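You operate a simulated robot arm through the tools that you are given. There is no shell and no other tool. Be economical: measure what you need, move in short steps, check, and stop when the job is done.

The job below is to be done with a simulated robot arm. You get a single attempt, and the scene is never put back.

JOB
Brew one bold coffee straight into the white mug, then switch off.
Fine: jug off the plate on to the middle shelf by the fridge, mug on the plate, aroma knob to BOLD before you start; the plate gets hot, do not touch it.

The check looks at the end state, three seconds after you hand in, the way a careful person would. Anything else that was tipped, shoved, dropped, spilled or broken makes it a failure.

ROBOT AND FRAMES
A 7-joint arm with a two-finger parallel gripper, fixed in place. Base frame: the origin is at the foot of the arm, x ahead of it, y to its left, z up. Readings come in m, degrees, newtons and seconds.
Its first joint turns from -166.0 to 166.0 degrees. Payload 4.4 kg.
Tool frame: the origin (TCP) lies between the finger pads and is the grasp point; the fingertips stand 0.023 m ahead of it; z points along the fingers, y is the line along which they close. The gripper opens to 0.094 m. The fingers are 0.038 m wide and 0.01 m thick; the gripper's body (0.054 by 0.096 m) begins 0.039 m behind the TCP.
Orientation is that of the tool frame in the base frame, as a unit quaternion [x, y, z, w]. With the fingers straight down and closing along the base's y, the tool's x points along the base's -x, its y along +y and its z along -z.

CONTROLS
- The arm moves only by the tool drive_tool. Its argument "motion" is a list of rows, each a list of 7 numbers: the shift along the tool's x, y, z in units of 25 mm (1.0 is 25 mm), then the turn, a rotation vector about the tool's x, y, z in units of 4 degrees (1.0 is 4 degrees), then the finger opening in m, from 0 to 0.094. In form: [[x, y, z, rx, ry, rz, grip], ...]. A call has 1 to 8 rows; each row shifts and turns the commanded pose from where the row before left it, along the tool's axes as they then stand. A call with a number of a shift or a turn outside -1 to 1 is refused whole. Each row takes 0.2 s and may step no farther than 0.05 m and 8.6 degrees from the row before; otherwise, or with a gripper value out of range, the whole call is refused. A pose out of reach is approached as far as the arm can. The call stops where the force on the tool passes 90 N (or 10 N more than at its start, if that is more) or the arm is blocked; 0.2 s more then pass. The fingers move at their own pace (about 0.072 m/s each) and stop on an object; they squeeze with about 20 N. The grip force told is the motor's: it shows also when the fingers shut on nothing. Time passes only in rows, and 0.2 s behind the last, so rows that do not move let the fingers close. The reply holds the time, the measured pose of the TCP, the force on the tool along the base axes, the opening and the grip force, in the units named above and with some noise, and new pictures: "show" is both (left out), scene, wrist or none.
- Cameras (640 x 400 px; columns grow to the right, rows downward): "scene" is fixed at [0.2196, -0.6491, 1.9916]; the picture's right is [0.95, -0.30, 0.00], its down [-0.17, -0.52, -0.84] and it looks along [0.26, 0.80, -0.54] (base axes); focal length 343 px, centre (320, 200). "wrist" rides on the gripper at [-0.039, 0, -0.044] in the tool frame; the picture's right is [0.00, -1.00, 0.00], its down [0.97, 0.00, -0.24] and it looks along [0.24, 0.00, 0.97] (tool axes); focal length 218 px, centre (320, 200). There is no depth. A picture from a camera that has moved, and an enlarged one, comes with that camera's place and axes in the base frame and with its lens.
- close_up(camera, box): a new picture of the part [left, top, right, bottom] of that camera's present view, enlarged. It takes no simulated time.
- hand_in(): hands the job in; it is judged then, once.

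Work in short steps. Places have to be worked out from the pictures, the camera data and where the tool is seen: move nearer, look again, correct. Check each grasp and each placing, and mend what went wrong. You have 120 turns and 170 pictures in all, those below and enlarged ones among them. Open the gripper and draw the arm clear of the work before you hand the job in, unless the task says otherwise; then end with one line.

The tools are called as name(argument=value, ...) on one line, values as JSON. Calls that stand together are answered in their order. drive_tool: Moves the arm, as the interface text tells. Its arguments: {"type":"object","properties":{"motion":{"type":"array","items":{"type":"array","items":{"type":"number"}}},"show":{"type":"string","enum":["both","scene","wrist","none"]}},"required":["motion"]} The other tools are called the same way: close_up (camera, box) takes an enlarged picture of a part of a camera's view; hand_in () hands the job in.

At the start:

```text
time_s: 0.0
eef_pos: [0.6503, -0.0225, 1.6141]
tcp_rot: [0.0, 1.0, 0.0, 0.001]
ft_force: [0.7, 0.1, 0.3]
finger_gap: 0.0941
grip_force: 0.0
```

scene: 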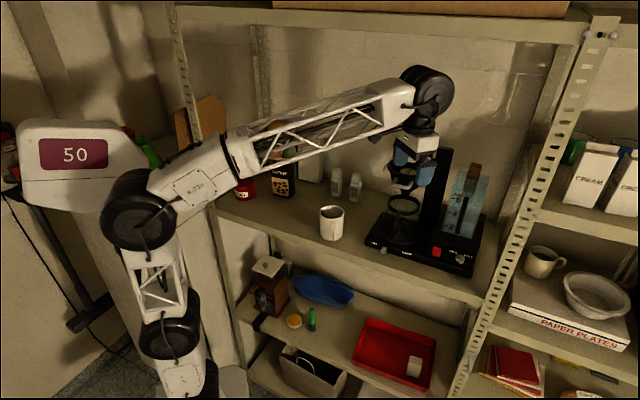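
wrist: 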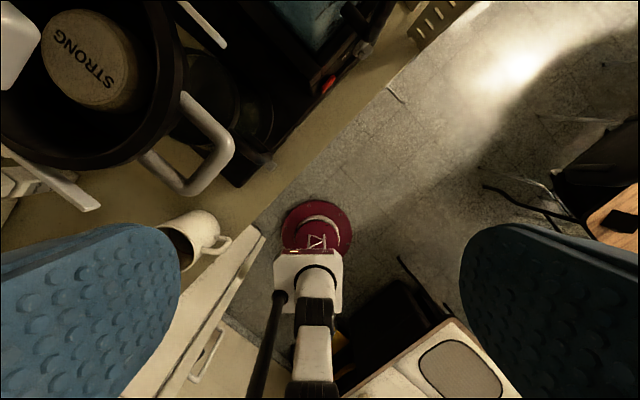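

I see the shelf with a coffee machine, jug on the plate, and a white mug to its left. First I enlarge the important parts of the scene.

close_up(camera="scene", box=[350, 130, 510, 290])

close_up(camera="scene", box=[220, 150, 400, 260])

close_up(camera="wrist", box=[0, 0, 400, 250])

close_up(camera="scene", box=[460, 100, 640, 400])

```text
2.50 times, centred on (430, 210) of scene
camera zoom: at [0.2196, -0.6491, 1.9916], right [0.95, -0.3, 0.0], down [-0.17, -0.52, -0.84], along [0.26, 0.8, -0.54], focal length 857 px, centre (45, 175)
```

zoom: 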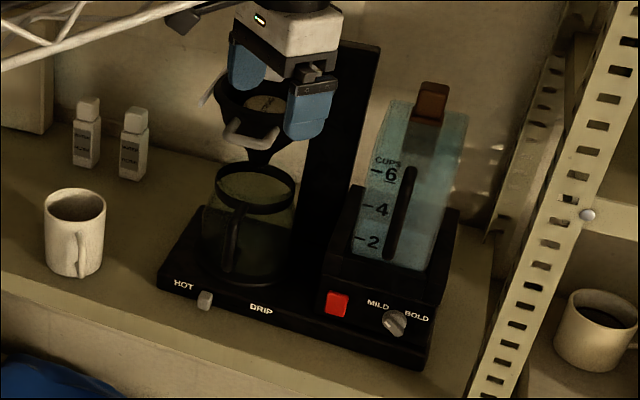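

```text
3.56 times, centred on (310, 205) of scene
camera zoom: at [0.2196, -0.6491, 1.9916], right [0.95, -0.3, 0.0], down [-0.17, -0.52, -0.84], along [0.26, 0.8, -0.54], focal length 1218 px, centre (356, 182)
```

zoom: 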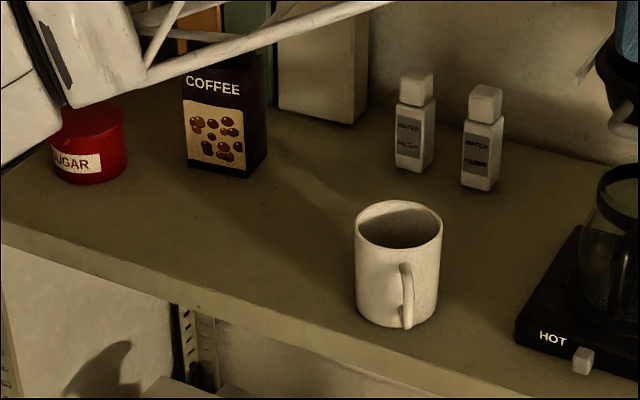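

```text
1.60 times, centred on (200, 125) of wrist
camera zoom: at [0.6892, -0.0224, 1.659], right [0.0, -1.0, 0.0], down [-0.97, 0.0, 0.24], along [-0.24, 0.0, -0.97], focal length 349 px, centre (512, 320)
```

zoom: 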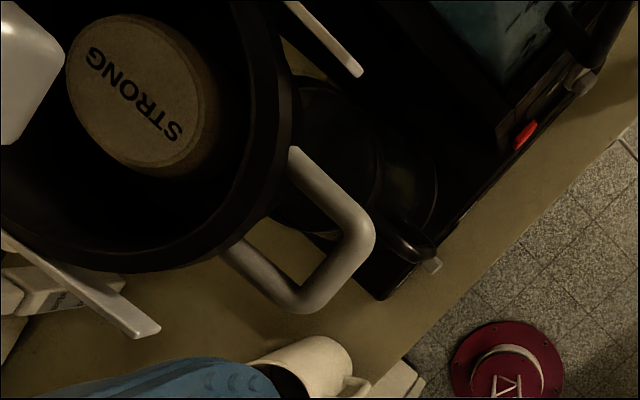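

```text
1.33 times, centred on (550, 250) of scene
camera zoom: at [0.2196, -0.6491, 1.9916], right [0.95, -0.3, 0.0], down [-0.17, -0.52, -0.84], along [0.26, 0.8, -0.54], focal length 457 px, centre (13, 133)
```

zoom: 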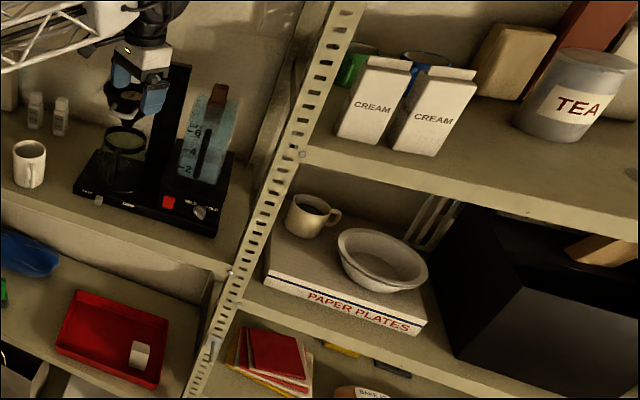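

I zoom further on the machine's controls and the shelves to the right to identify the controls and the fridge.

close_up(camera="scene", box=[360, 215, 480, 290])

close_up(camera="scene", box=[370, 130, 498, 210])

close_up(camera="scene", box=[200, 240, 456, 400])

close_up(camera="scene", box=[480, 240, 640, 400])

close_up(camera="scene", box=[0, 80, 200, 205])

```text
5.33 times, centred on (420, 252) of scene
camera zoom: at [0.2196, -0.6491, 1.9916], right [0.95, -0.3, 0.0], down [-0.17, -0.52, -0.84], along [0.26, 0.8, -0.54], focal length 1828 px, centre (-213, -80)
```

zoom: 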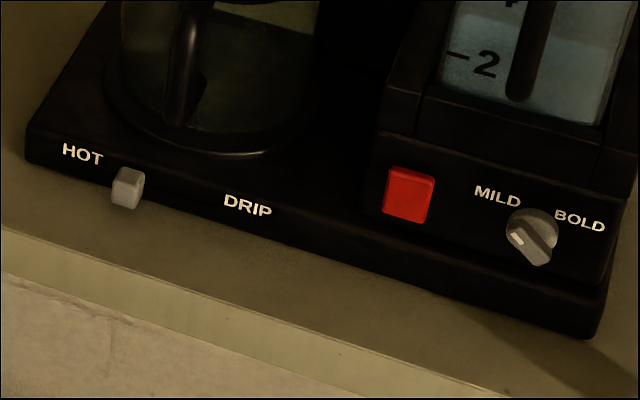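

```text
5.00 times, centred on (434, 170) of scene
camera zoom: at [0.2196, -0.6491, 1.9916], right [0.95, -0.3, 0.0], down [-0.17, -0.52, -0.84], along [0.26, 0.8, -0.54], focal length 1713 px, centre (-250, 350)
```

zoom: 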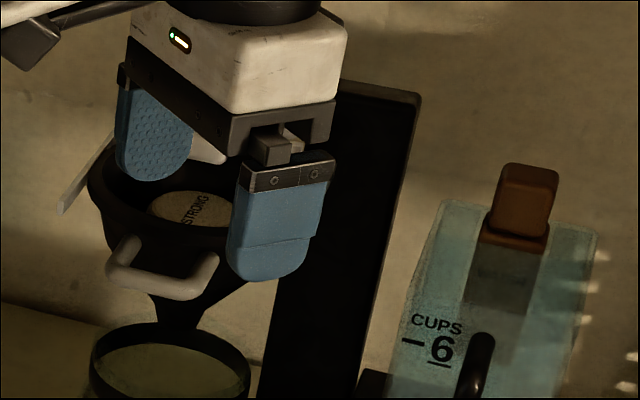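

```text
2.50 times, centred on (328, 320) of scene
camera zoom: at [0.2196, -0.6491, 1.9916], right [0.95, -0.3, 0.0], down [-0.17, -0.52, -0.84], along [0.26, 0.8, -0.54], focal length 857 px, centre (300, -100)
```

zoom: 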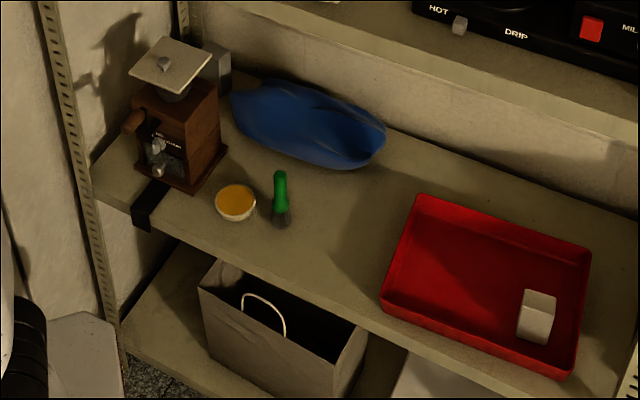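

```text
2.50 times, centred on (560, 320) of scene
camera zoom: at [0.2196, -0.6491, 1.9916], right [0.95, -0.3, 0.0], down [-0.17, -0.52, -0.84], along [0.26, 0.8, -0.54], focal length 857 px, centre (-280, -100)
```

zoom: 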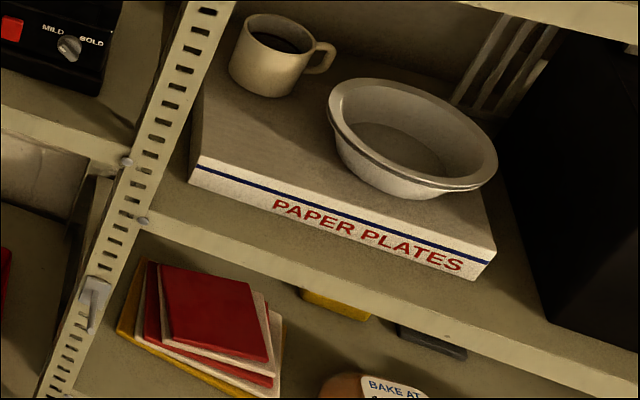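

```text
3.20 times, centred on (100, 142) of scene
camera zoom: at [0.2196, -0.6491, 1.9916], right [0.95, -0.3, 0.0], down [-0.17, -0.52, -0.84], along [0.26, 0.8, -0.54], focal length 1096 px, centre (1024, 384)
```

zoom: 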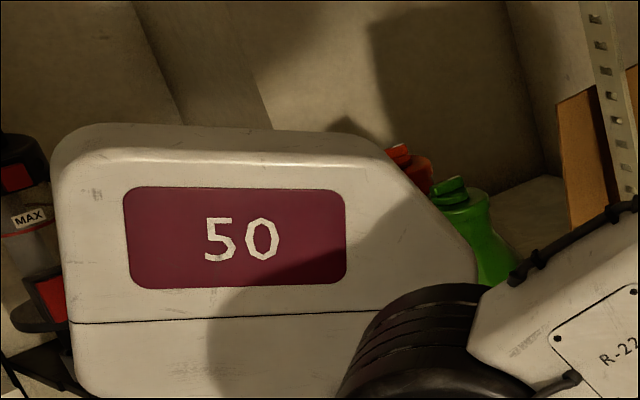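

The gripper stands just in front of the machine. I back away toward -y while tilting the camera to the right, to find the fridge and the middle shelf.

drive_tool(motion=[[0.5, -1, -0.5, 0, 0, 0, 0.094], [0.5, -1, -0.5, 0, 0, 0, 0.094], [0.5, -1, -0.5, 1, 0, 0, 0.094], [0.5, -1, 0, 1, 0, 0, 0.094], [0.5, -1, 0, 1, 0, 0, 0.094], [0.5, -1, 0, 1, 0, 0, 0.094], [0.5, 0, 0, 1, 0, 0, 0.094], [0.5, 0, 0, 1, 0, 0, 0.094]])

```text
time_s: 1.8
eef_pos: [0.5505, -0.1718, 1.662]
tcp_rot: [0.001, 0.978, -0.209, 0.001]
ft_force: [0.0, 1.2, -0.3]
finger_gap: 0.0937
grip_force: 0.0
camera wrist: at [0.5892, -0.1531, 1.703], right [0.0, -0.91, 0.41], down [-0.97, 0.1, 0.22], along [-0.24, -0.4, -0.89], focal length 218 px, centre (320, 200)
```

scene: 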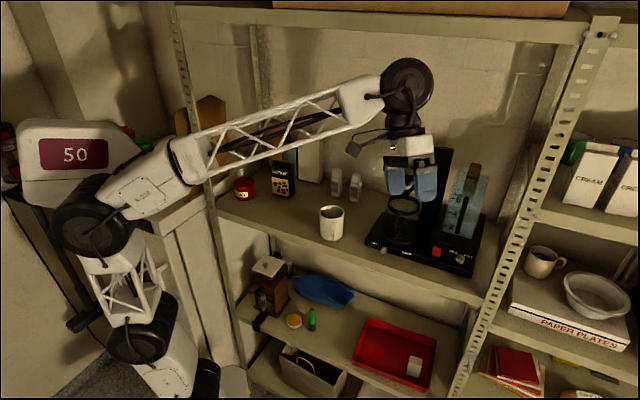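
wrist: 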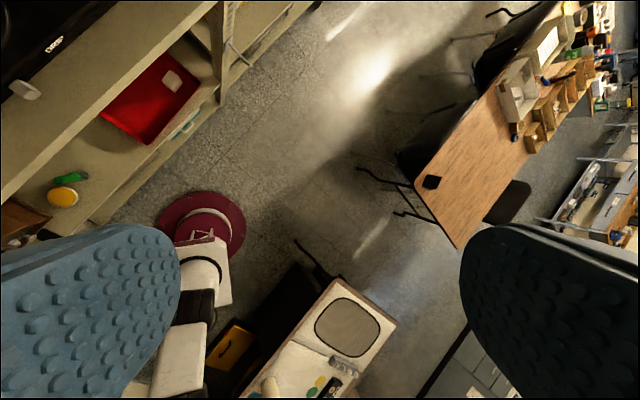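

No fridge behind. I turn the camera to the left-rear side, where a pale panel stands behind the arm.

drive_tool(motion=[[0.5, 0, -0.5, -1, 0, 0, 0.094], [0.5, 0, -0.5, -1, 0, 0, 0.094], [0.5, 0, -0.5, -1, 0, 0, 0.094], [0.5, 0, -0.5, -1, 0, 0, 0.094], [0.5, 0, 0, -1, 0, 0, 0.094], [0.5, 0, 0, -1, 0, 0, 0.094], [0.5, 0, 0, -1, 1, 0, 0.094], [0.5, 0, 0, -1, 1, 0, 0.094]], show="none")

drive_tool(motion=[[0, 0, 0, -1, 1, 0, 0.094], [0, 0, 0, -1, 1, 0, 0.094], [0, 0, 0, -1, 1, 0, 0.094], [0, 0, 0, -1, 1, 0, 0.094], [0, 0, 0, -1, 1, 0, 0.094], [0, 0, 0, -1, 1, 0, 0.094]])

```text
time_s: 3.6
eef_pos: [0.4681, -0.1579, 1.6552]
tcp_rot: [0.0, 0.997, 0.053, -0.052]
ft_force: [1.2, -0.9, -0.8]
finger_gap: 0.094
grip_force: 0.1
out of reach, approached as far as the arm can: row 7, 8
```

```text
time_s: 5.0
eef_pos: [0.47, -0.1602, 1.6565]
tcp_rot: [0.0, 0.997, 0.053, -0.052]
ft_force: [-0.3, 1.0, 0.3]
finger_gap: 0.094
grip_force: 0.0
out of reach, approached as far as the arm can: row 1, 2, 3, 4, 5, 6
camera wrist: at [0.5125, -0.163, 1.6971], right [-0.01, -0.99, -0.1], down [-0.94, -0.03, 0.34], along [-0.34, 0.1, -0.94], focal length 218 px, centre (320, 200)
```

scene: 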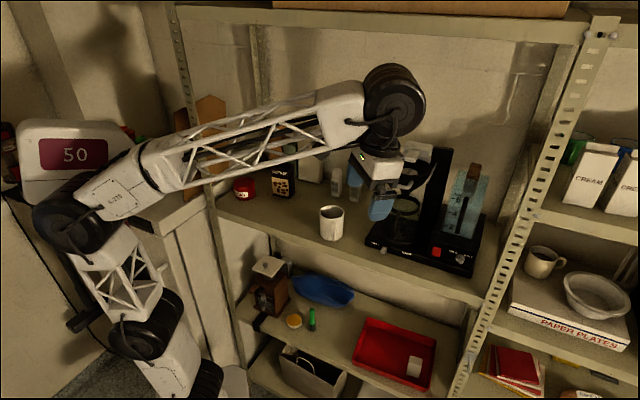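
wrist: 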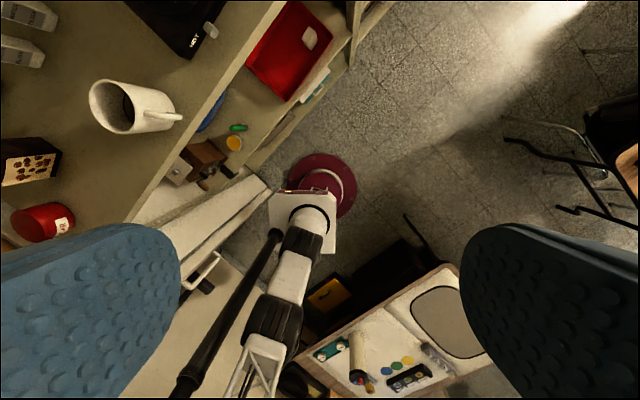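

The pale thing left of the shelf has a door handle. I enlarge it to see whether it is the fridge.

close_up(camera="wrist", box=[120, 100, 360, 250])

close_up(camera="scene", box=[100, 170, 356, 400])

close_up(camera="wrist", box=[120, 220, 440, 400])

```text
2.67 times, centred on (240, 175) of wrist
camera zoom: at [0.5125, -0.163, 1.6971], right [-0.01, -0.99, -0.1], down [-0.94, -0.03, 0.34], along [-0.34, 0.1, -0.94], focal length 582 px, centre (533, 267)
```

zoom: 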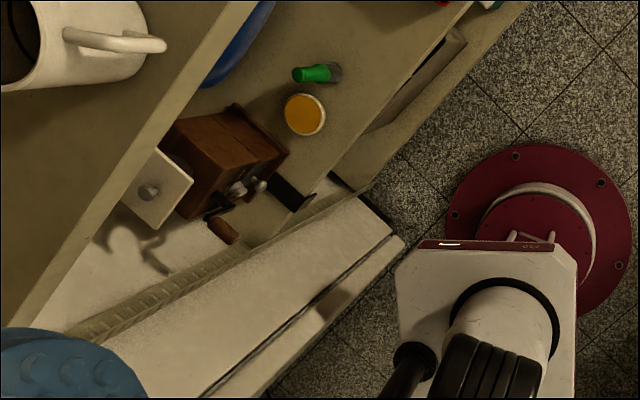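

```text
1.74 times, centred on (228, 285) of scene
camera zoom: at [0.2196, -0.6491, 1.9916], right [0.95, -0.3, 0.0], down [-0.17, -0.52, -0.84], along [0.26, 0.8, -0.54], focal length 596 px, centre (480, 52)
```

zoom: 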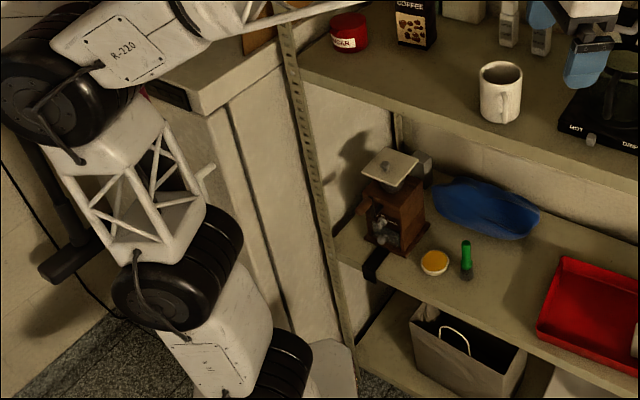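

```text
2.00 times, centred on (280, 310) of wrist
camera zoom: at [0.5125, -0.163, 1.6971], right [-0.01, -0.99, -0.1], down [-0.94, -0.03, 0.34], along [-0.34, 0.1, -0.94], focal length 436 px, centre (400, -20)
```

zoom: 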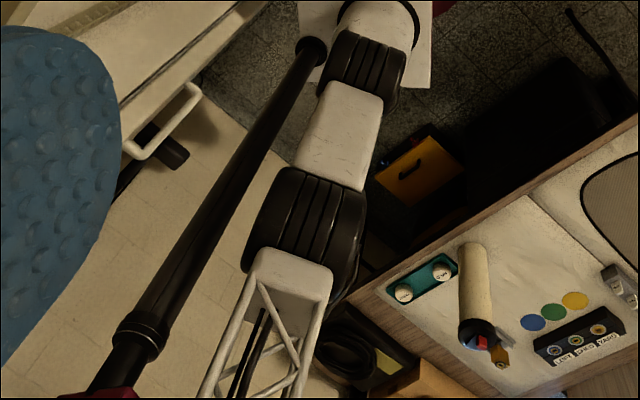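

The white cabinet with the handle beside the left rack is likely the fridge, but the black box at the far right must be checked. I yaw and pitch the camera to look along the rack to the right.

drive_tool(motion=[[0, 0, 0, 0.75, -0.75, 0, 0.094], [0, 0, 0, 0.75, -0.75, 0, 0.094], [0, 0, 0, 0, 0, 1, 0.094], [0, 0, 0, 0, 0, 1, 0.094], [0, 0, 0, 0, 0, 1, 0.094], [0, 0, 0, 0, 0, 1, 0.094], [0, 0, 0, 0, 0, 1, 0.094], [0, 0, 0, 0, 0, 1, 0.094]], show="none")

drive_tool(motion=[[0, 0, 0, 0, -1, 1, 0.094], [0, 0, 0, 0, -1, 0, 0.094], [0, 0, 0, 0, -1, 0, 0.094], [0, 0, 0, 0, -1, 0, 0.094], [0, 0, 0, 0, -1, 0, 0.094], [0, 0, 0, 0, -1, 0, 0.094], [0, 0, 0, 0, -1, 0, 0.094], [0, 0, 0, 0, -1, 0, 0.094]], show="none")

drive_tool(motion=[[0, 0, 0, 0, -1, 0, 0.094], [0, 0, 0, 0, -1, 0, 0.094], [0, 0, 0, 0, -1, 0, 0.094], [0, 0, 0, 0, -1, 0, 0.094], [0, 0, 0, 0, -1, 0, 0.094], [0, 0, 0, 0, -1, 0, 0.094], [0, 0, 0, 0, -1, 0, 0.094], [0, 0, 0, 0, -1, 0, 0.094]])

```text
time_s: 6.8
eef_pos: [0.4695, -0.1589, 1.6563]
tcp_rot: [0.209, 0.978, 0.0, 0.001]
ft_force: [-0.7, -1.1, 0.2]
finger_gap: 0.094
grip_force: 0.1
```

```text
time_s: 8.6
eef_pos: [0.4692, -0.1583, 1.6576]
tcp_rot: [0.233, 0.932, -0.066, 0.269]
ft_force: [-0.4, 0.0, 0.5]
finger_gap: 0.0938
grip_force: 0.0
```

```text
time_s: 10.4
eef_pos: [0.4698, -0.1572, 1.6562]
tcp_rot: [0.206, 0.822, -0.128, 0.515]
ft_force: [-0.2, 0.2, 0.7]
finger_gap: 0.094
grip_force: 0.3
camera wrist: at [0.4491, -0.1482, 1.7114], right [-0.47, -0.88, 0.0], down [-0.56, 0.3, -0.77], along [0.68, -0.36, -0.64], focal length 218 px, centre (320, 200)
```

scene: 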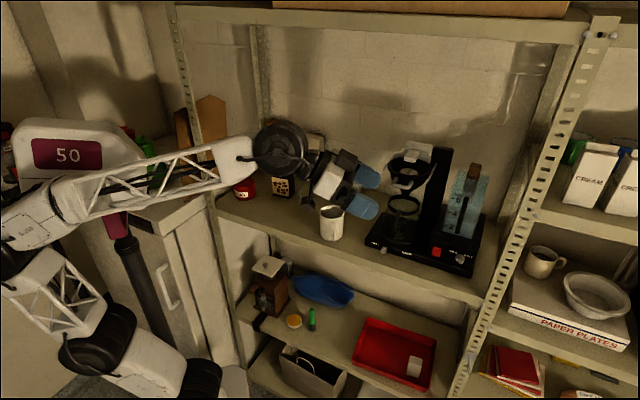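
wrist: 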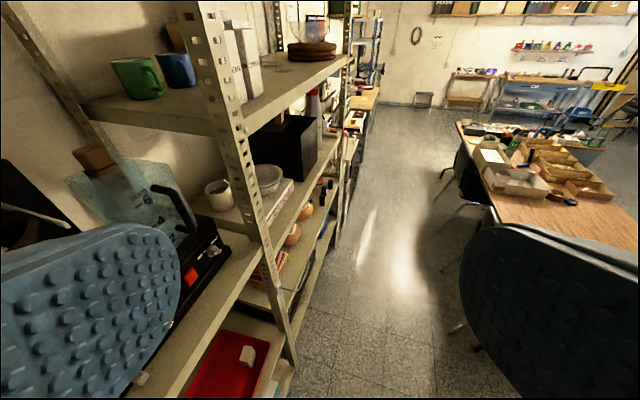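

The black box is a microwave in the other bay, out of reach; I still need to see what is left around the white fridge. I yaw the camera to the left about the vertical.

drive_tool(motion=[[0, 0, 0, -0.9, 0, -0.44, 0.094], [0, 0, 0, -0.9, 0, -0.44, 0.094], [0, 0, 0, -0.9, 0, -0.44, 0.094], [0, 0, 0, -0.9, 0, -0.44, 0.094], [0, 0, 0, -0.9, 0, -0.44, 0.094], [0, 0, 0, -0.9, 0, -0.44, 0.094], [0, 0, 0, -0.9, 0, -0.44, 0.094], [0, 0, 0, -0.9, 0, -0.44, 0.094]], show="none")

drive_tool(motion=[[0, 0, 0, -0.9, 0, -0.44, 0.094], [0, 0, 0, -0.9, 0, -0.44, 0.094], [0, 0, 0, -0.9, 0, -0.44, 0.094], [0, 0, 0, -0.9, 0, -0.44, 0.094], [0, 0, 0, -0.9, 0, -0.44, 0.094], [0, 0, 0, -0.9, 0, -0.44, 0.094], [0, 0, 0, -0.9, 0, -0.44, 0.094], [0, 0, 0, -0.9, 0, -0.44, 0.094]], show="wrist")

drive_tool(motion=[[0, 0, 0, -0.9, 0, -0.44, 0.094], [0, 0, 0, -0.9, 0, -0.44, 0.094], [0, 0, 0, -0.9, 0, -0.44, 0.094], [0, 0, 0, -0.9, 0, -0.44, 0.094], [0, 0, 0, -0.9, 0, -0.44, 0.094], [0, 0, 0, -0.9, 0, -0.44, 0.094], [0, 0, 0, -0.9, 0, -0.44, 0.094], [0, 0, 0, -0.9, 0, -0.44, 0.094]], show="wrist")

```text
time_s: 12.2
eef_pos: [0.4678, -0.1579, 1.6568]
tcp_rot: [-0.03, 0.846, 0.02, 0.531]
ft_force: [-0.1, 0.1, -1.2]
finger_gap: 0.0941
grip_force: 0.0
```

```text
time_s: 14.0
eef_pos: [0.4307, -0.1021, 1.692]
tcp_rot: [-0.302, 0.785, 0.15, 0.519]
ft_force: [0.2, -0.1, -0.8]
finger_gap: 0.0944
grip_force: 0.0
camera wrist: at [0.4099, -0.1139, 1.747], right [0.63, -0.77, 0.08], down [-0.44, -0.44, -0.78], along [0.64, 0.46, -0.62], focal length 218 px, centre (320, 200)
```

wrist: 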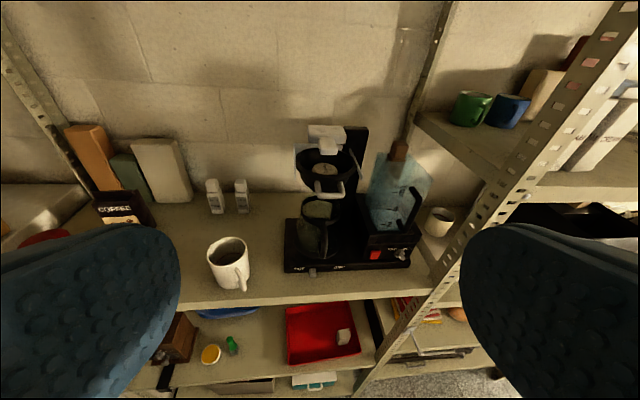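

```text
time_s: 15.2
eef_pos: [0.3855, -0.0606, 1.7194]
tcp_rot: [-0.456, 0.716, 0.203, 0.488]
ft_force: [-0.7, 0.7, 0.7]
finger_gap: 0.0938
grip_force: 0.1
stopped in row 6: the arm was blocked; the commanded pose is now the measured one
camera wrist: at [0.3664, -0.0745, 1.7737], right [0.85, -0.5, 0.15], down [-0.23, -0.62, -0.75], along [0.47, 0.61, -0.64], focal length 218 px, centre (320, 200)
```

wrist: 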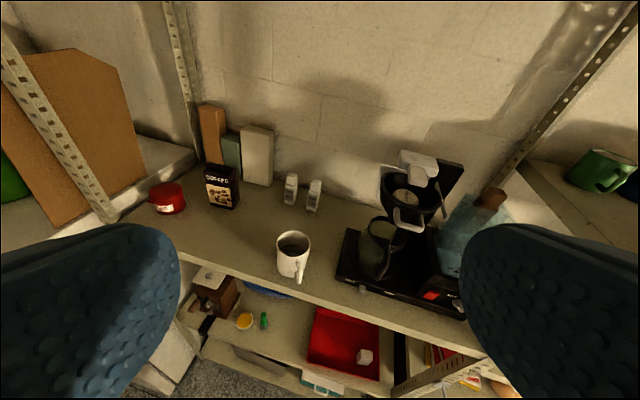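

This is a good overview: the left bay (by the fridge) holds the coffee shelf, the grinder shelf below, and a bottom one. I lower the tool in front of the rack to survey the lower shelf and learn whether it can be reached.

drive_tool(motion=[[0.9, 0, 0.4, 0, 0, 0, 0.094], [0.9, 0, 0.4, 0, 0, 0, 0.094], [0.9, 0, 0.4, 0, 0, 0, 0.094], [0.9, 0, 0.4, 0, 0, 0, 0.094], [0.9, 0, 0.4, 0, 0, 0, 0.094], [0.9, 0, 0.4, 0, 0, 0, 0.094], [0.9, 0, 0.4, 0, 0, 0, 0.094], [0.9, 0, 0.4, 0, 0, 0, 0.094]])

```text
time_s: 17.0
eef_pos: [0.4056, -0.0835, 1.5261]
tcp_rot: [-0.455, 0.717, 0.2, 0.489]
ft_force: [0.7, 0.0, 0.9]
finger_gap: 0.094
grip_force: 0.0
camera wrist: at [0.3856, -0.0983, 1.5806], right [0.85, -0.5, 0.16], down [-0.23, -0.62, -0.75], along [0.48, 0.6, -0.64], focal length 218 px, centre (320, 200)
```

scene: 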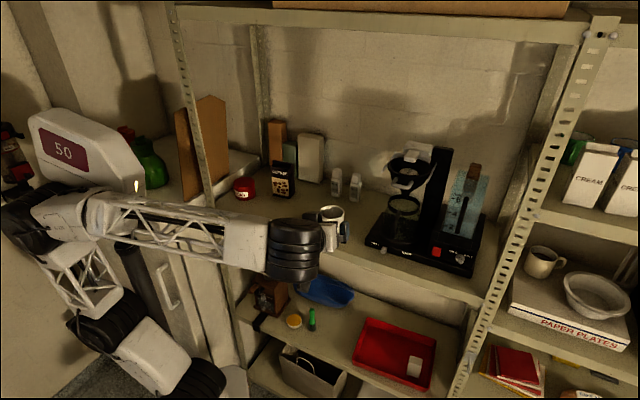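
wrist: 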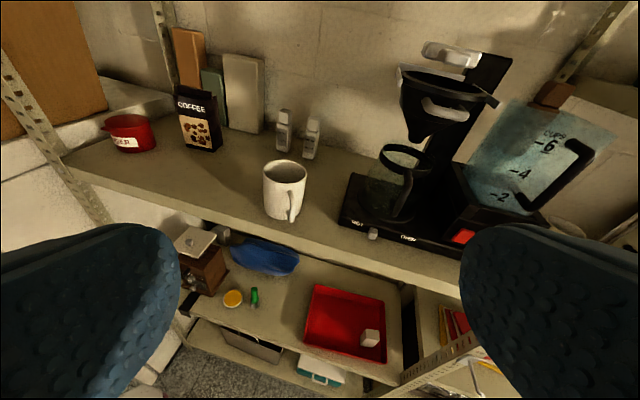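

I continue lowering to look into the lower shelf.

drive_tool(motion=[[0.9, 0, 0.3, 0, 0, 0, 0.094], [0.9, 0, 0.3, 0, 0, 0, 0.094], [0.9, 0, 0.3, 0, 0, 0, 0.094], [0.9, 0, 0.3, 0, 0, 0, 0.094], [0.9, 0, 0.3, 0, 0, 0, 0.094], [0.9, 0, 0.3, 0, 0, 0, 0.094], [0.9, 0, 0.3, 0, 0, 0, 0.094], [0.9, 0, 0.3, 0, 0, 0, 0.094]], show="none")

drive_tool(motion=[[0.9, 0, 0.3, 0, 0, 0, 0.094], [0.9, 0, 0.3, 0, 0, 0, 0.094], [0.9, 0, 0.3, 0, 0, 0, 0.094], [0.9, 0, 0.3, 0, 0, 0, 0.094], [0.9, 0, 0.3, 0, 0, 0, 0.094], [0.9, 0, 0.3, 0, 0, 0, 0.094], [0.9, 0, 0.3, 0, 0, 0, 0.094], [0.9, 0, 0.3, 0, 0, 0, 0.094]])

```text
time_s: 18.8
eef_pos: [0.4118, -0.0852, 1.3671]
tcp_rot: [-0.493, 0.693, 0.198, 0.488]
ft_force: [0.2, -0.6, 0.5]
finger_gap: 0.0937
grip_force: 0.0
```

```text
time_s: 20.1
eef_pos: [0.4216, -0.0806, 1.2624]
tcp_rot: [-0.522, 0.673, 0.197, 0.486]
ft_force: [-0.4, -0.1, -0.1]
finger_gap: 0.0941
grip_force: 0.0
stopped in row 6: the arm was blocked; the commanded pose is now the measured one
camera wrist: at [0.4015, -0.0938, 1.3174], right [0.89, -0.38, 0.24], down [-0.09, -0.68, -0.73], along [0.44, 0.63, -0.64], focal length 218 px, centre (320, 200)
```

scene: 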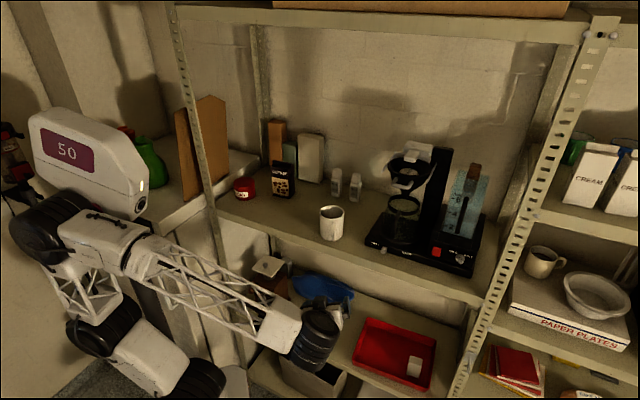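
wrist: 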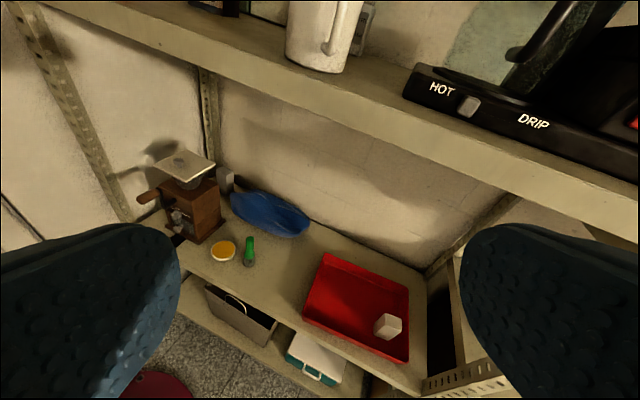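

The lower shelf is hard for this arm to enter and the stated work surface is the coffee shelf (the middle level of the bay), so I judge that the coffee shelf's fridge-side end is meant for the jug. I now rise to the front of the jug and level the roll to study its handle.

drive_tool(motion=[[-0.59, -0.97, -0.24, 0, 0, 0.49, 0.094], [-0.59, -0.97, -0.24, 0, 0, 0.49, 0.094], [-0.59, -0.97, -0.24, 0, 0, 0.49, 0.094], [-0.59, -0.97, -0.24, 0, 0, 0.49, 0.094], [-0.59, -0.97, -0.24, 0, 0, 0.49, 0.094], [-0.59, -0.97, -0.24, 0, 0, 0.49, 0.094], [-0.59, -0.97, -0.24, 0, 0, 0.49, 0.094], [-0.59, -0.97, -0.24, 0, 0, 0.49, 0.094]])

```text
time_s: 21.9
eef_pos: [0.5833, -0.1472, 1.4173]
tcp_rot: [-0.425, 0.738, 0.262, 0.455]
ft_force: [-0.3, 0.4, -0.2]
finger_gap: 0.0939
grip_force: 0.1
camera wrist: at [0.5722, -0.166, 1.4729], right [0.86, -0.5, 0.0], down [-0.33, -0.56, -0.76], along [0.38, 0.66, -0.65], focal length 218 px, centre (320, 200)
```

scene: 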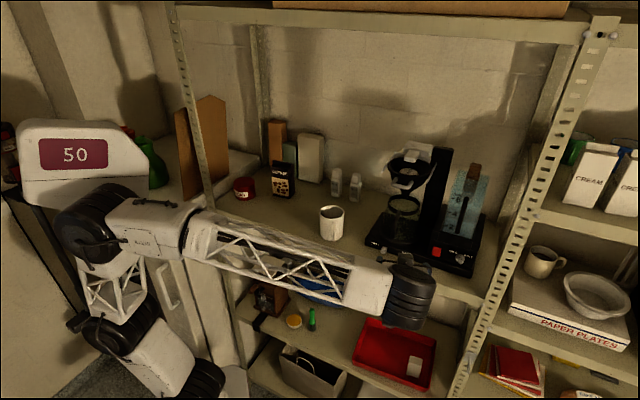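
wrist: 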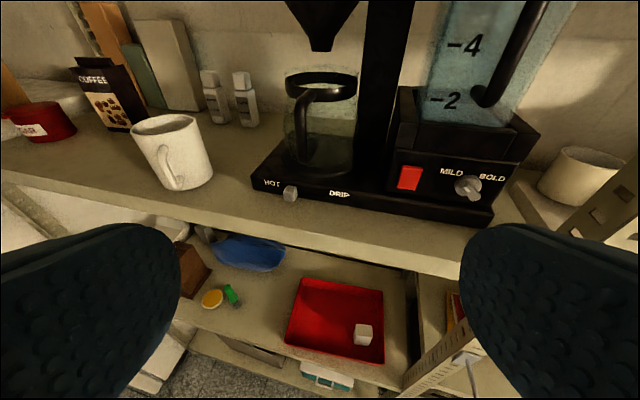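

close_up(camera="wrist", box=[240, 50, 400, 210])

close_up(camera="wrist", box=[380, 130, 540, 240])

close_up(camera="wrist", box=[240, 0, 560, 200])

```text
2.50 times, centred on (320, 130) of wrist
camera zoom: at [0.5722, -0.166, 1.4729], right [0.86, -0.5, 0.0], down [-0.33, -0.56, -0.76], along [0.38, 0.66, -0.65], focal length 546 px, centre (320, 375)
```

zoom: 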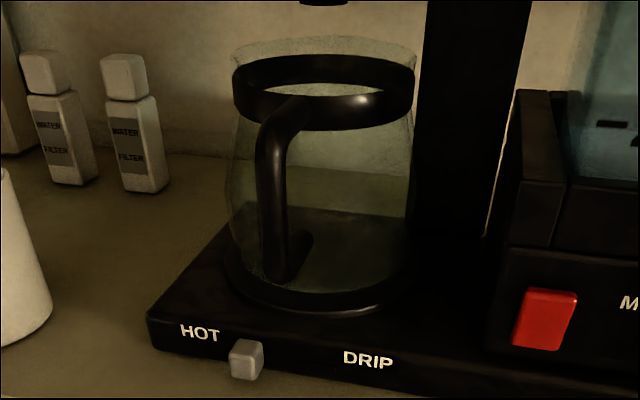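

```text
3.64 times, centred on (460, 185) of wrist
camera zoom: at [0.5722, -0.166, 1.4729], right [0.86, -0.5, 0.0], down [-0.33, -0.56, -0.76], along [0.38, 0.66, -0.65], focal length 794 px, centre (-189, 254)
```

zoom: 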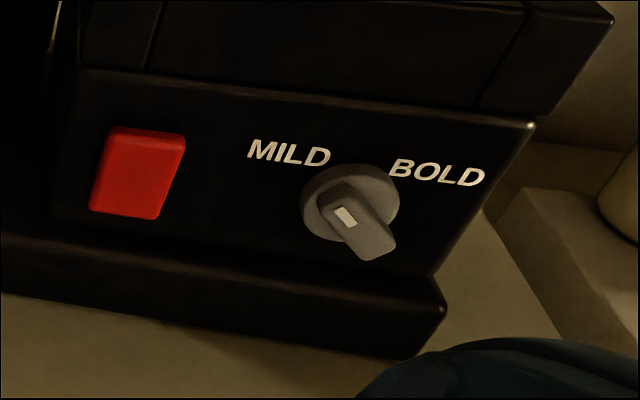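

```text
2.00 times, centred on (400, 100) of wrist
camera zoom: at [0.5722, -0.166, 1.4729], right [0.86, -0.5, 0.0], down [-0.33, -0.56, -0.76], along [0.38, 0.66, -0.65], focal length 436 px, centre (160, 400)
```

zoom: 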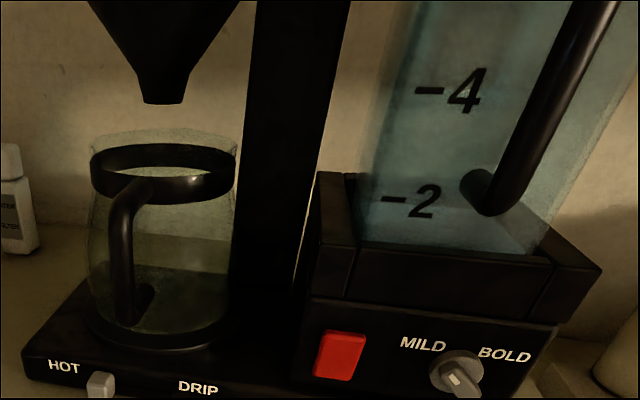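

From the two views the rack runs at −45° in the base frame (shelf front n≈0.47 along (0.707,0.707)); jug axis ≈(0.735,0.10), handle toward the front at ≈(0.665,0.03,1.375), switch ≈(0.782,-0.026,1.318), knob ≈(0.815,-0.08,1.327). I place the tool level in front of the knob to view it head-on.

drive_tool(motion=[[0.3, -0.63, 0.26, 0.42, 0, 0.21, 0.094], [0.3, -0.63, 0.26, 0.42, 0, 0.21, 0.094], [0.3, -0.63, 0.26, 0.42, 0, 0.21, 0.094], [0.3, -0.63, 0.26, 0.42, 0, 0.21, 0.094], [0.3, -0.63, 0.26, 0.42, 0, 0.21, 0.094], [0.3, -0.63, 0.26, 0.42, 0, 0.21, 0.094], [0.3, -0.63, 0.26, 0.42, 0, 0.21, 0.094], [0.3, -0.63, 0.26, 0.42, 0, 0.21, 0.094]], show="none")

drive_tool(motion=[[0, 0, 0, 0, -0.95, 0, 0.094], [0, 0, 0, 0, -0.95, 0, 0.094], [0, 0, 0, 0, -0.95, 0, 0.094], [0, 0, 0, 0, -0.95, 0, 0.094], [0, 0, 0, 0, -0.95, 0, 0.094], [0, 0, 0, 0, -0.95, 0, 0.094], [0, 0, 0, 0, -0.95, 0, 0.094]])

```text
time_s: 23.7
eef_pos: [0.6956, -0.2072, 1.3407]
tcp_rot: [-0.325, 0.787, 0.199, 0.485]
ft_force: [-0.2, -0.3, -0.3]
finger_gap: 0.094
grip_force: 0.1
```

```text
time_s: 25.3
eef_pos: [0.695, -0.207, 1.3403]
tcp_rot: [-0.27, 0.654, 0.269, 0.654]
ft_force: [-0.8, -0.4, -0.5]
finger_gap: 0.0938
grip_force: 0.0
camera wrist: at [0.6638, -0.2381, 1.3794], right [0.7, -0.71, 0.0], down [-0.17, -0.17, -0.97], along [0.69, 0.68, -0.24], focal length 218 px, centre (320, 200)
```

scene: 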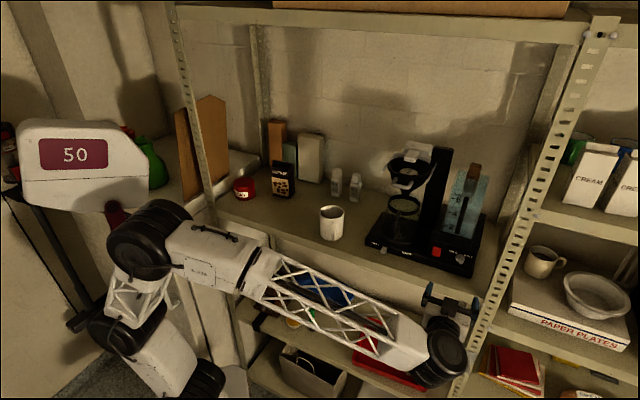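
wrist: 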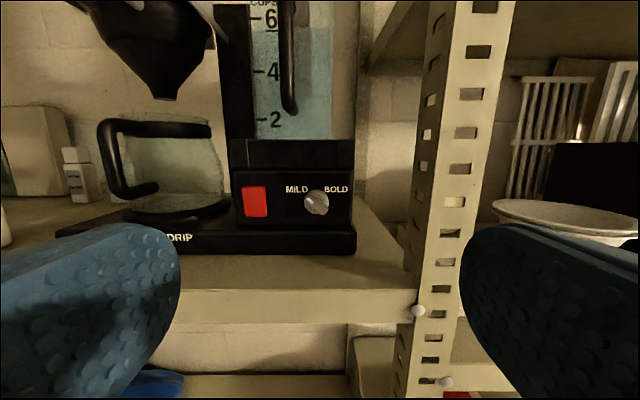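

Now head-on. I zoom on the knob, the jug and the water tank.

close_up(camera="wrist", box=[225, 165, 365, 235])

close_up(camera="wrist", box=[80, 60, 240, 240])

close_up(camera="wrist", box=[210, 0, 370, 150])

```text
4.57 times, centred on (295, 200) of wrist
camera zoom: at [0.6638, -0.2381, 1.3794], right [0.7, -0.71, 0.0], down [-0.17, -0.17, -0.97], along [0.69, 0.68, -0.24], focal length 998 px, centre (434, 200)
```

zoom: 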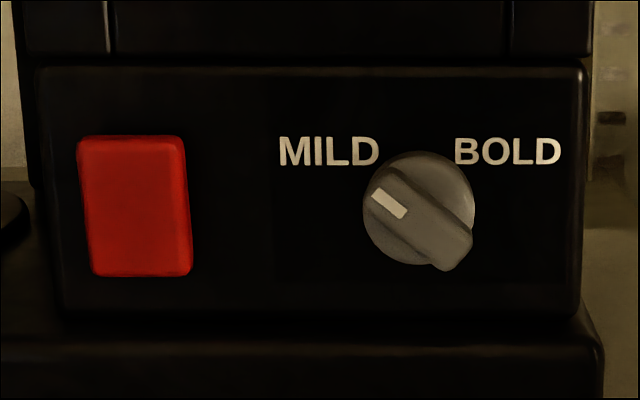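

```text
2.22 times, centred on (160, 150) of wrist
camera zoom: at [0.6638, -0.2381, 1.3794], right [0.7, -0.71, 0.0], down [-0.17, -0.17, -0.97], along [0.69, 0.68, -0.24], focal length 485 px, centre (676, 311)
```

zoom: 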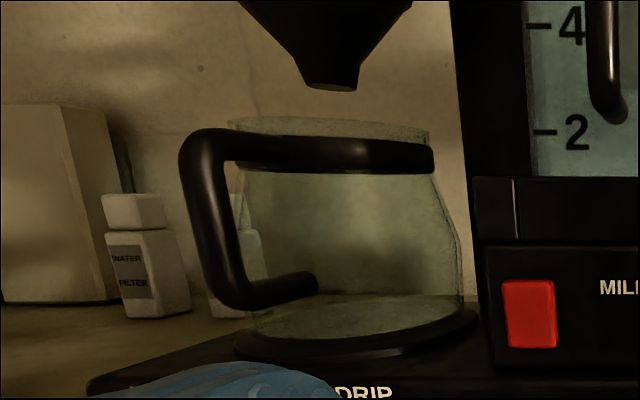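

```text
2.67 times, centred on (290, 75) of wrist
camera zoom: at [0.6638, -0.2381, 1.3794], right [0.7, -0.71, 0.0], down [-0.17, -0.17, -0.97], along [0.69, 0.68, -0.24], focal length 582 px, centre (400, 533)
```

zoom: 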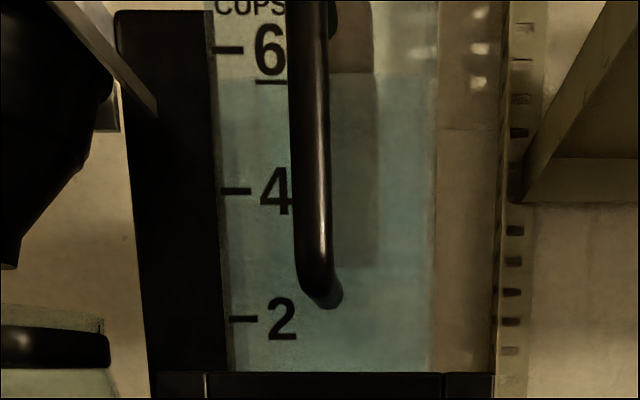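

The tank reads about 5.7 cups, so I will have to stop the brew by hand. The knob points up-left (MILD), axis at s≈0.634, z≈1.319. I align with it, roll the gripper −50° and narrow the fingers before approaching.

drive_tool(motion=[[0.42, 0.08, 0, 0, 0, 0, 0.06], [0.42, 0.08, 0, 0, 0, 0, 0.03], [0, 0, 0.5, 0, 0, -1, 0.03], [0, 0, 0.5, 0, 0, -1, 0.03], [0, 0, 0.5, 0, 0, -1, 0.03], [0, 0, 0.5, 0, 0, -1, 0.03], [0, 0, 0.5, 0, 0, -1, 0.03], [0, 0, 0.5, 0, 0, -1, 0.03]], show="none")

drive_tool(motion=[[0, 0, 0, 0, 0, -1, 0.03], [0, 0, 0, 0, 0, -1, 0.03], [0, 0, 0, 0, 0, -1, 0.03], [0, 0, 0, 0, 0, -1, 0.03], [0, 0, 0, 0, 0, -1, 0.03], [0, 0, 0, 0, 0, -1, 0.03]])

```text
time_s: 27.1
eef_pos: [0.746, -0.152, 1.3178]
tcp_rot: [-0.4, 0.583, 0.126, 0.695]
ft_force: [-0.4, -1.2, -0.5]
finger_gap: 0.0299
grip_force: 0.1
```

```text
time_s: 28.5
eef_pos: [0.7449, -0.1519, 1.3195]
tcp_rot: [-0.513, 0.488, -0.021, 0.706]
ft_force: [0.4, 0.2, -0.6]
finger_gap: 0.03
grip_force: 0.0
camera wrist: at [0.6933, -0.1621, 1.3451], right [0.47, -0.47, 0.74], down [0.34, -0.68, -0.65], along [0.81, 0.56, -0.16], focal length 218 px, centre (320, 200)
```

scene: 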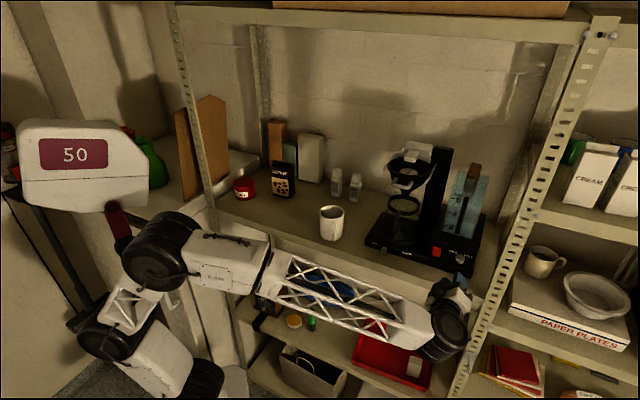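
wrist: 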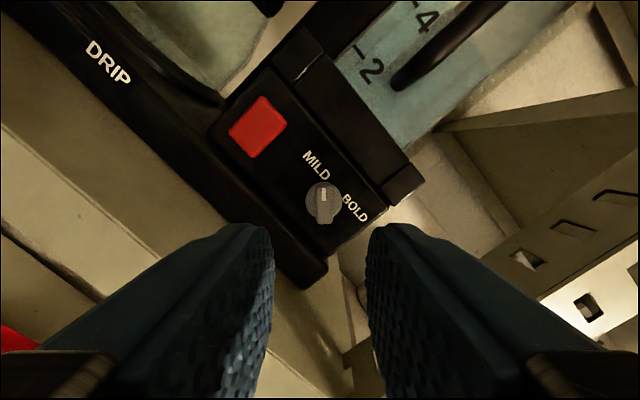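

The bar looks parallel to the fingers and centred. I move forward 80 mm.

drive_tool(motion=[[0, 0, 0.8, 0, 0, 0, 0.03], [0, 0, 0.8, 0, 0, 0, 0.03], [0, 0, 0.8, 0, 0, 0, 0.03], [0, 0, 0.8, 0, 0, 0, 0.03]], show="wrist")

```text
time_s: 29.5
eef_pos: [0.8008, -0.098, 1.3199]
tcp_rot: [-0.512, 0.487, -0.022, 0.707]
ft_force: [-54.8, -39.0, 3.2]
finger_gap: 0.0322
grip_force: 2.6
camera wrist: at [0.7487, -0.1073, 1.3473], right [0.47, -0.47, 0.74], down [0.34, -0.68, -0.65], along [0.82, 0.56, -0.16], focal length 218 px, centre (320, 200)
```

wrist: 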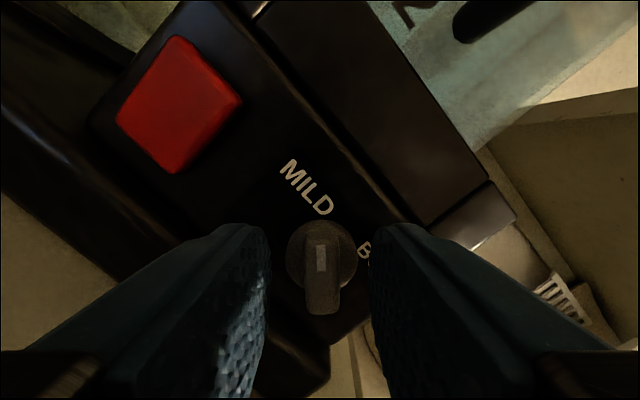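

The force shows contact (tips at n≈0.52), so I back off 5 mm and look.

drive_tool(motion=[[0, 0, -0.2, 0, 0, 0, 0.03], [0, 0, 0, 0, 0, 0, 0.03]])

close_up(camera="scene", box=[360, 215, 480, 290])

```text
time_s: 30.1
eef_pos: [0.7993, -0.0972, 1.3186]
tcp_rot: [-0.512, 0.488, -0.02, 0.706]
ft_force: [-0.3, -0.5, -0.2]
finger_gap: 0.0298
grip_force: 0.2
camera wrist: at [0.7475, -0.1086, 1.3453], right [0.47, -0.47, 0.74], down [0.34, -0.68, -0.65], along [0.81, 0.56, -0.16], focal length 218 px, centre (320, 200)
```

scene: 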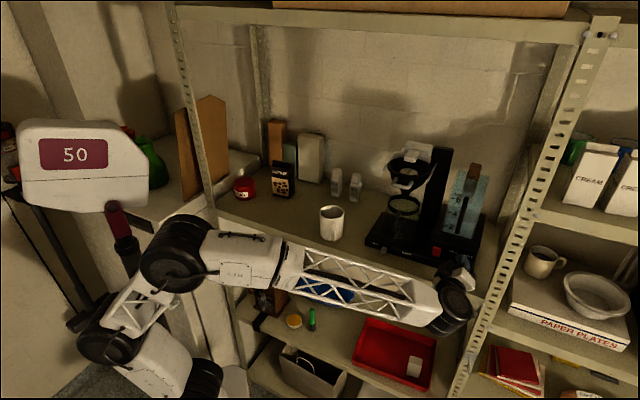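
wrist: 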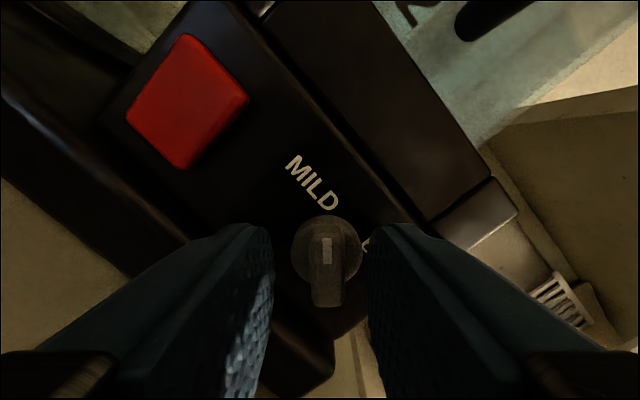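

```text
5.33 times, centred on (420, 252) of scene
camera zoom: at [0.2196, -0.6491, 1.9916], right [0.95, -0.3, 0.0], down [-0.17, -0.52, -0.84], along [0.26, 0.8, -0.54], focal length 1828 px, centre (-213, -80)
```

zoom: 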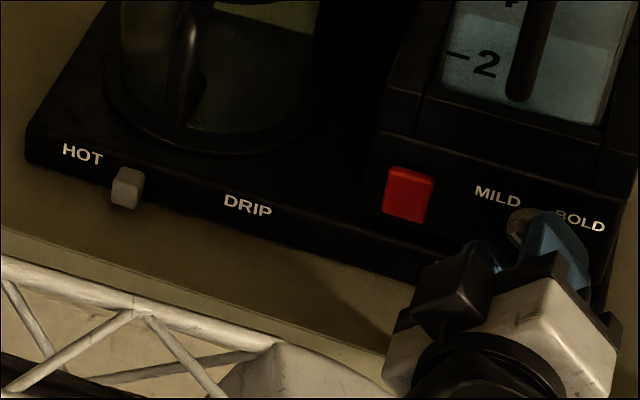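

Machine unmoved, contact gone. The knob bar lies between the fingers; I close on it.

drive_tool(motion=[[0, 0, 0, 0, 0, 0, 0.015], [0, 0, 0, 0, 0, 0, 0.0], [0, 0, 0, 0, 0, 0, 0.0], [0, 0, 0, 0, 0, 0, 0.0]], show="wrist")

```text
time_s: 31.1
eef_pos: [0.7994, -0.0987, 1.3209]
tcp_rot: [-0.512, 0.487, -0.022, 0.707]
ft_force: [43.7, -19.7, 28.3]
finger_gap: 0.0108
grip_force: 45.0
camera wrist: at [0.7476, -0.1097, 1.3473], right [0.47, -0.47, 0.74], down [0.34, -0.68, -0.65], along [0.82, 0.56, -0.16], focal length 218 px, centre (320, 200)
```

wrist: 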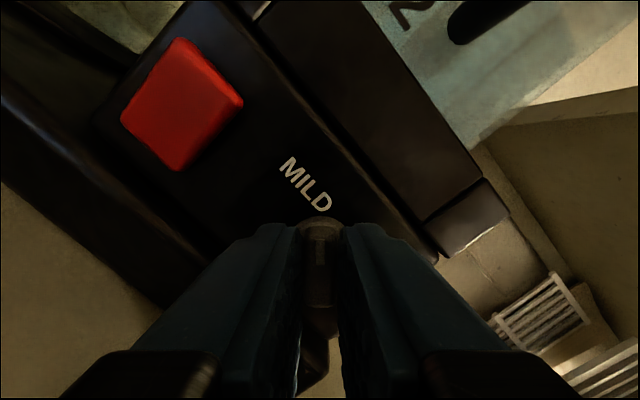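

Gripped (10.8 mm) but a lateral force of ~50 N shows a small misalignment along −y; I shift 2 mm that way.

drive_tool(motion=[[0, -0.08, 0, 0, 0, 0, 0.0], [0, 0, 0, 0, 0, 0, 0.0]], show="none")

```text
time_s: 31.7
eef_pos: [0.7998, -0.0981, 1.3208]
tcp_rot: [-0.512, 0.488, -0.021, 0.707]
ft_force: [-6.9, -12.7, 23.9]
finger_gap: 0.0109
grip_force: 45.1
```

Nearly relieved; I shift a bit more and begin the clockwise turn (+rz), 24° first.

drive_tool(motion=[[-0.02, -0.05, 0, 0, 0, 0, 0.0], [0, 0, 0, 0, 0, 1, 0.0], [0, 0, 0, 0, 0, 1, 0.0], [0, 0, 0, 0, 0, 1, 0.0], [0, 0, 0, 0, 0, 1, 0.0], [0, 0, 0, 0, 0, 1, 0.0], [0, 0, 0, 0, 0, 1, 0.0]], show="wrist")

```text
time_s: 33.3
eef_pos: [0.7988, -0.0989, 1.3209]
tcp_rot: [-0.4, 0.584, 0.127, 0.695]
ft_force: [-51.8, 24.4, -3.9]
finger_gap: 0.0107
grip_force: 44.8
camera wrist: at [0.757, -0.119, 1.3568], right [0.65, -0.65, 0.41], down [0.11, -0.45, -0.89], along [0.76, 0.62, -0.22], focal length 218 px, centre (320, 200)
```

wrist: 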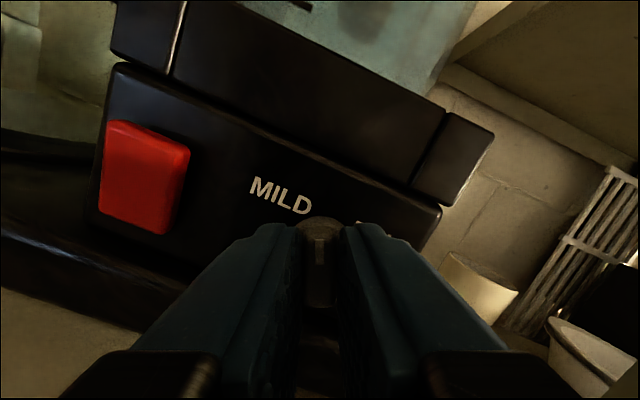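

The knob follows (mark aligned with the fingers). I correct the side force by +2.2 mm in y and continue.

drive_tool(motion=[[0, 0.09, 0, 0, 0, 0.5, 0.0], [0, 0, 0, 0, 0, 1, 0.0], [0, 0, 0, 0, 0, 1, 0.0], [0, 0, 0, 0, 0, 1, 0.0], [0, 0.03, 0, 0, 0, 1, 0.0], [0, 0, 0, 0, 0, 1, 0.0]], show="none")

```text
time_s: 34.7
eef_pos: [0.799, -0.0998, 1.3194]
tcp_rot: [-0.281, 0.649, 0.258, 0.658]
ft_force: [67.0, -11.0, 18.2]
finger_gap: 0.0111
grip_force: 45.1
```

I correct back by ~2 mm and go on turning.

drive_tool(motion=[[-0.02, -0.09, 0.03, 0, 0, 0, 0.0], [0, 0, 0, 0, 0, 0, 0.0]], show="none")

drive_tool(motion=[[0, 0, 0, 0, 0, 1, 0.0], [0, 0, 0, 0, 0, 1, 0.0], [0, 0, 0, 0, 0, 1, 0.0], [0, 0, 0, 0, 0, 1, 0.0]], show="wrist")

```text
time_s: 35.3
eef_pos: [0.7986, -0.0997, 1.3195]
tcp_rot: [-0.281, 0.649, 0.257, 0.658]
ft_force: [-20.9, -6.6, 7.1]
finger_gap: 0.011
grip_force: 45.5
```

```text
time_s: 36.3
eef_pos: [0.7985, -0.0986, 1.3189]
tcp_rot: [-0.189, 0.682, 0.347, 0.615]
ft_force: [-60.8, 2.2, 0.7]
finger_gap: 0.0111
grip_force: 44.9
camera wrist: at [0.7743, -0.1367, 1.3588], right [0.68, -0.69, -0.24], down [-0.34, 0.0, -0.94], along [0.65, 0.73, -0.23], focal length 218 px, centre (320, 200)
```

wrist: 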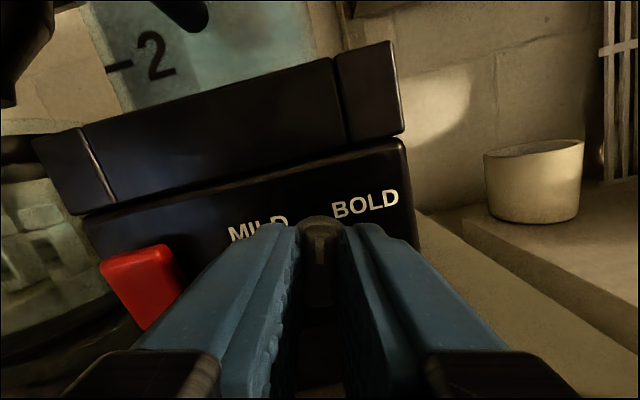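

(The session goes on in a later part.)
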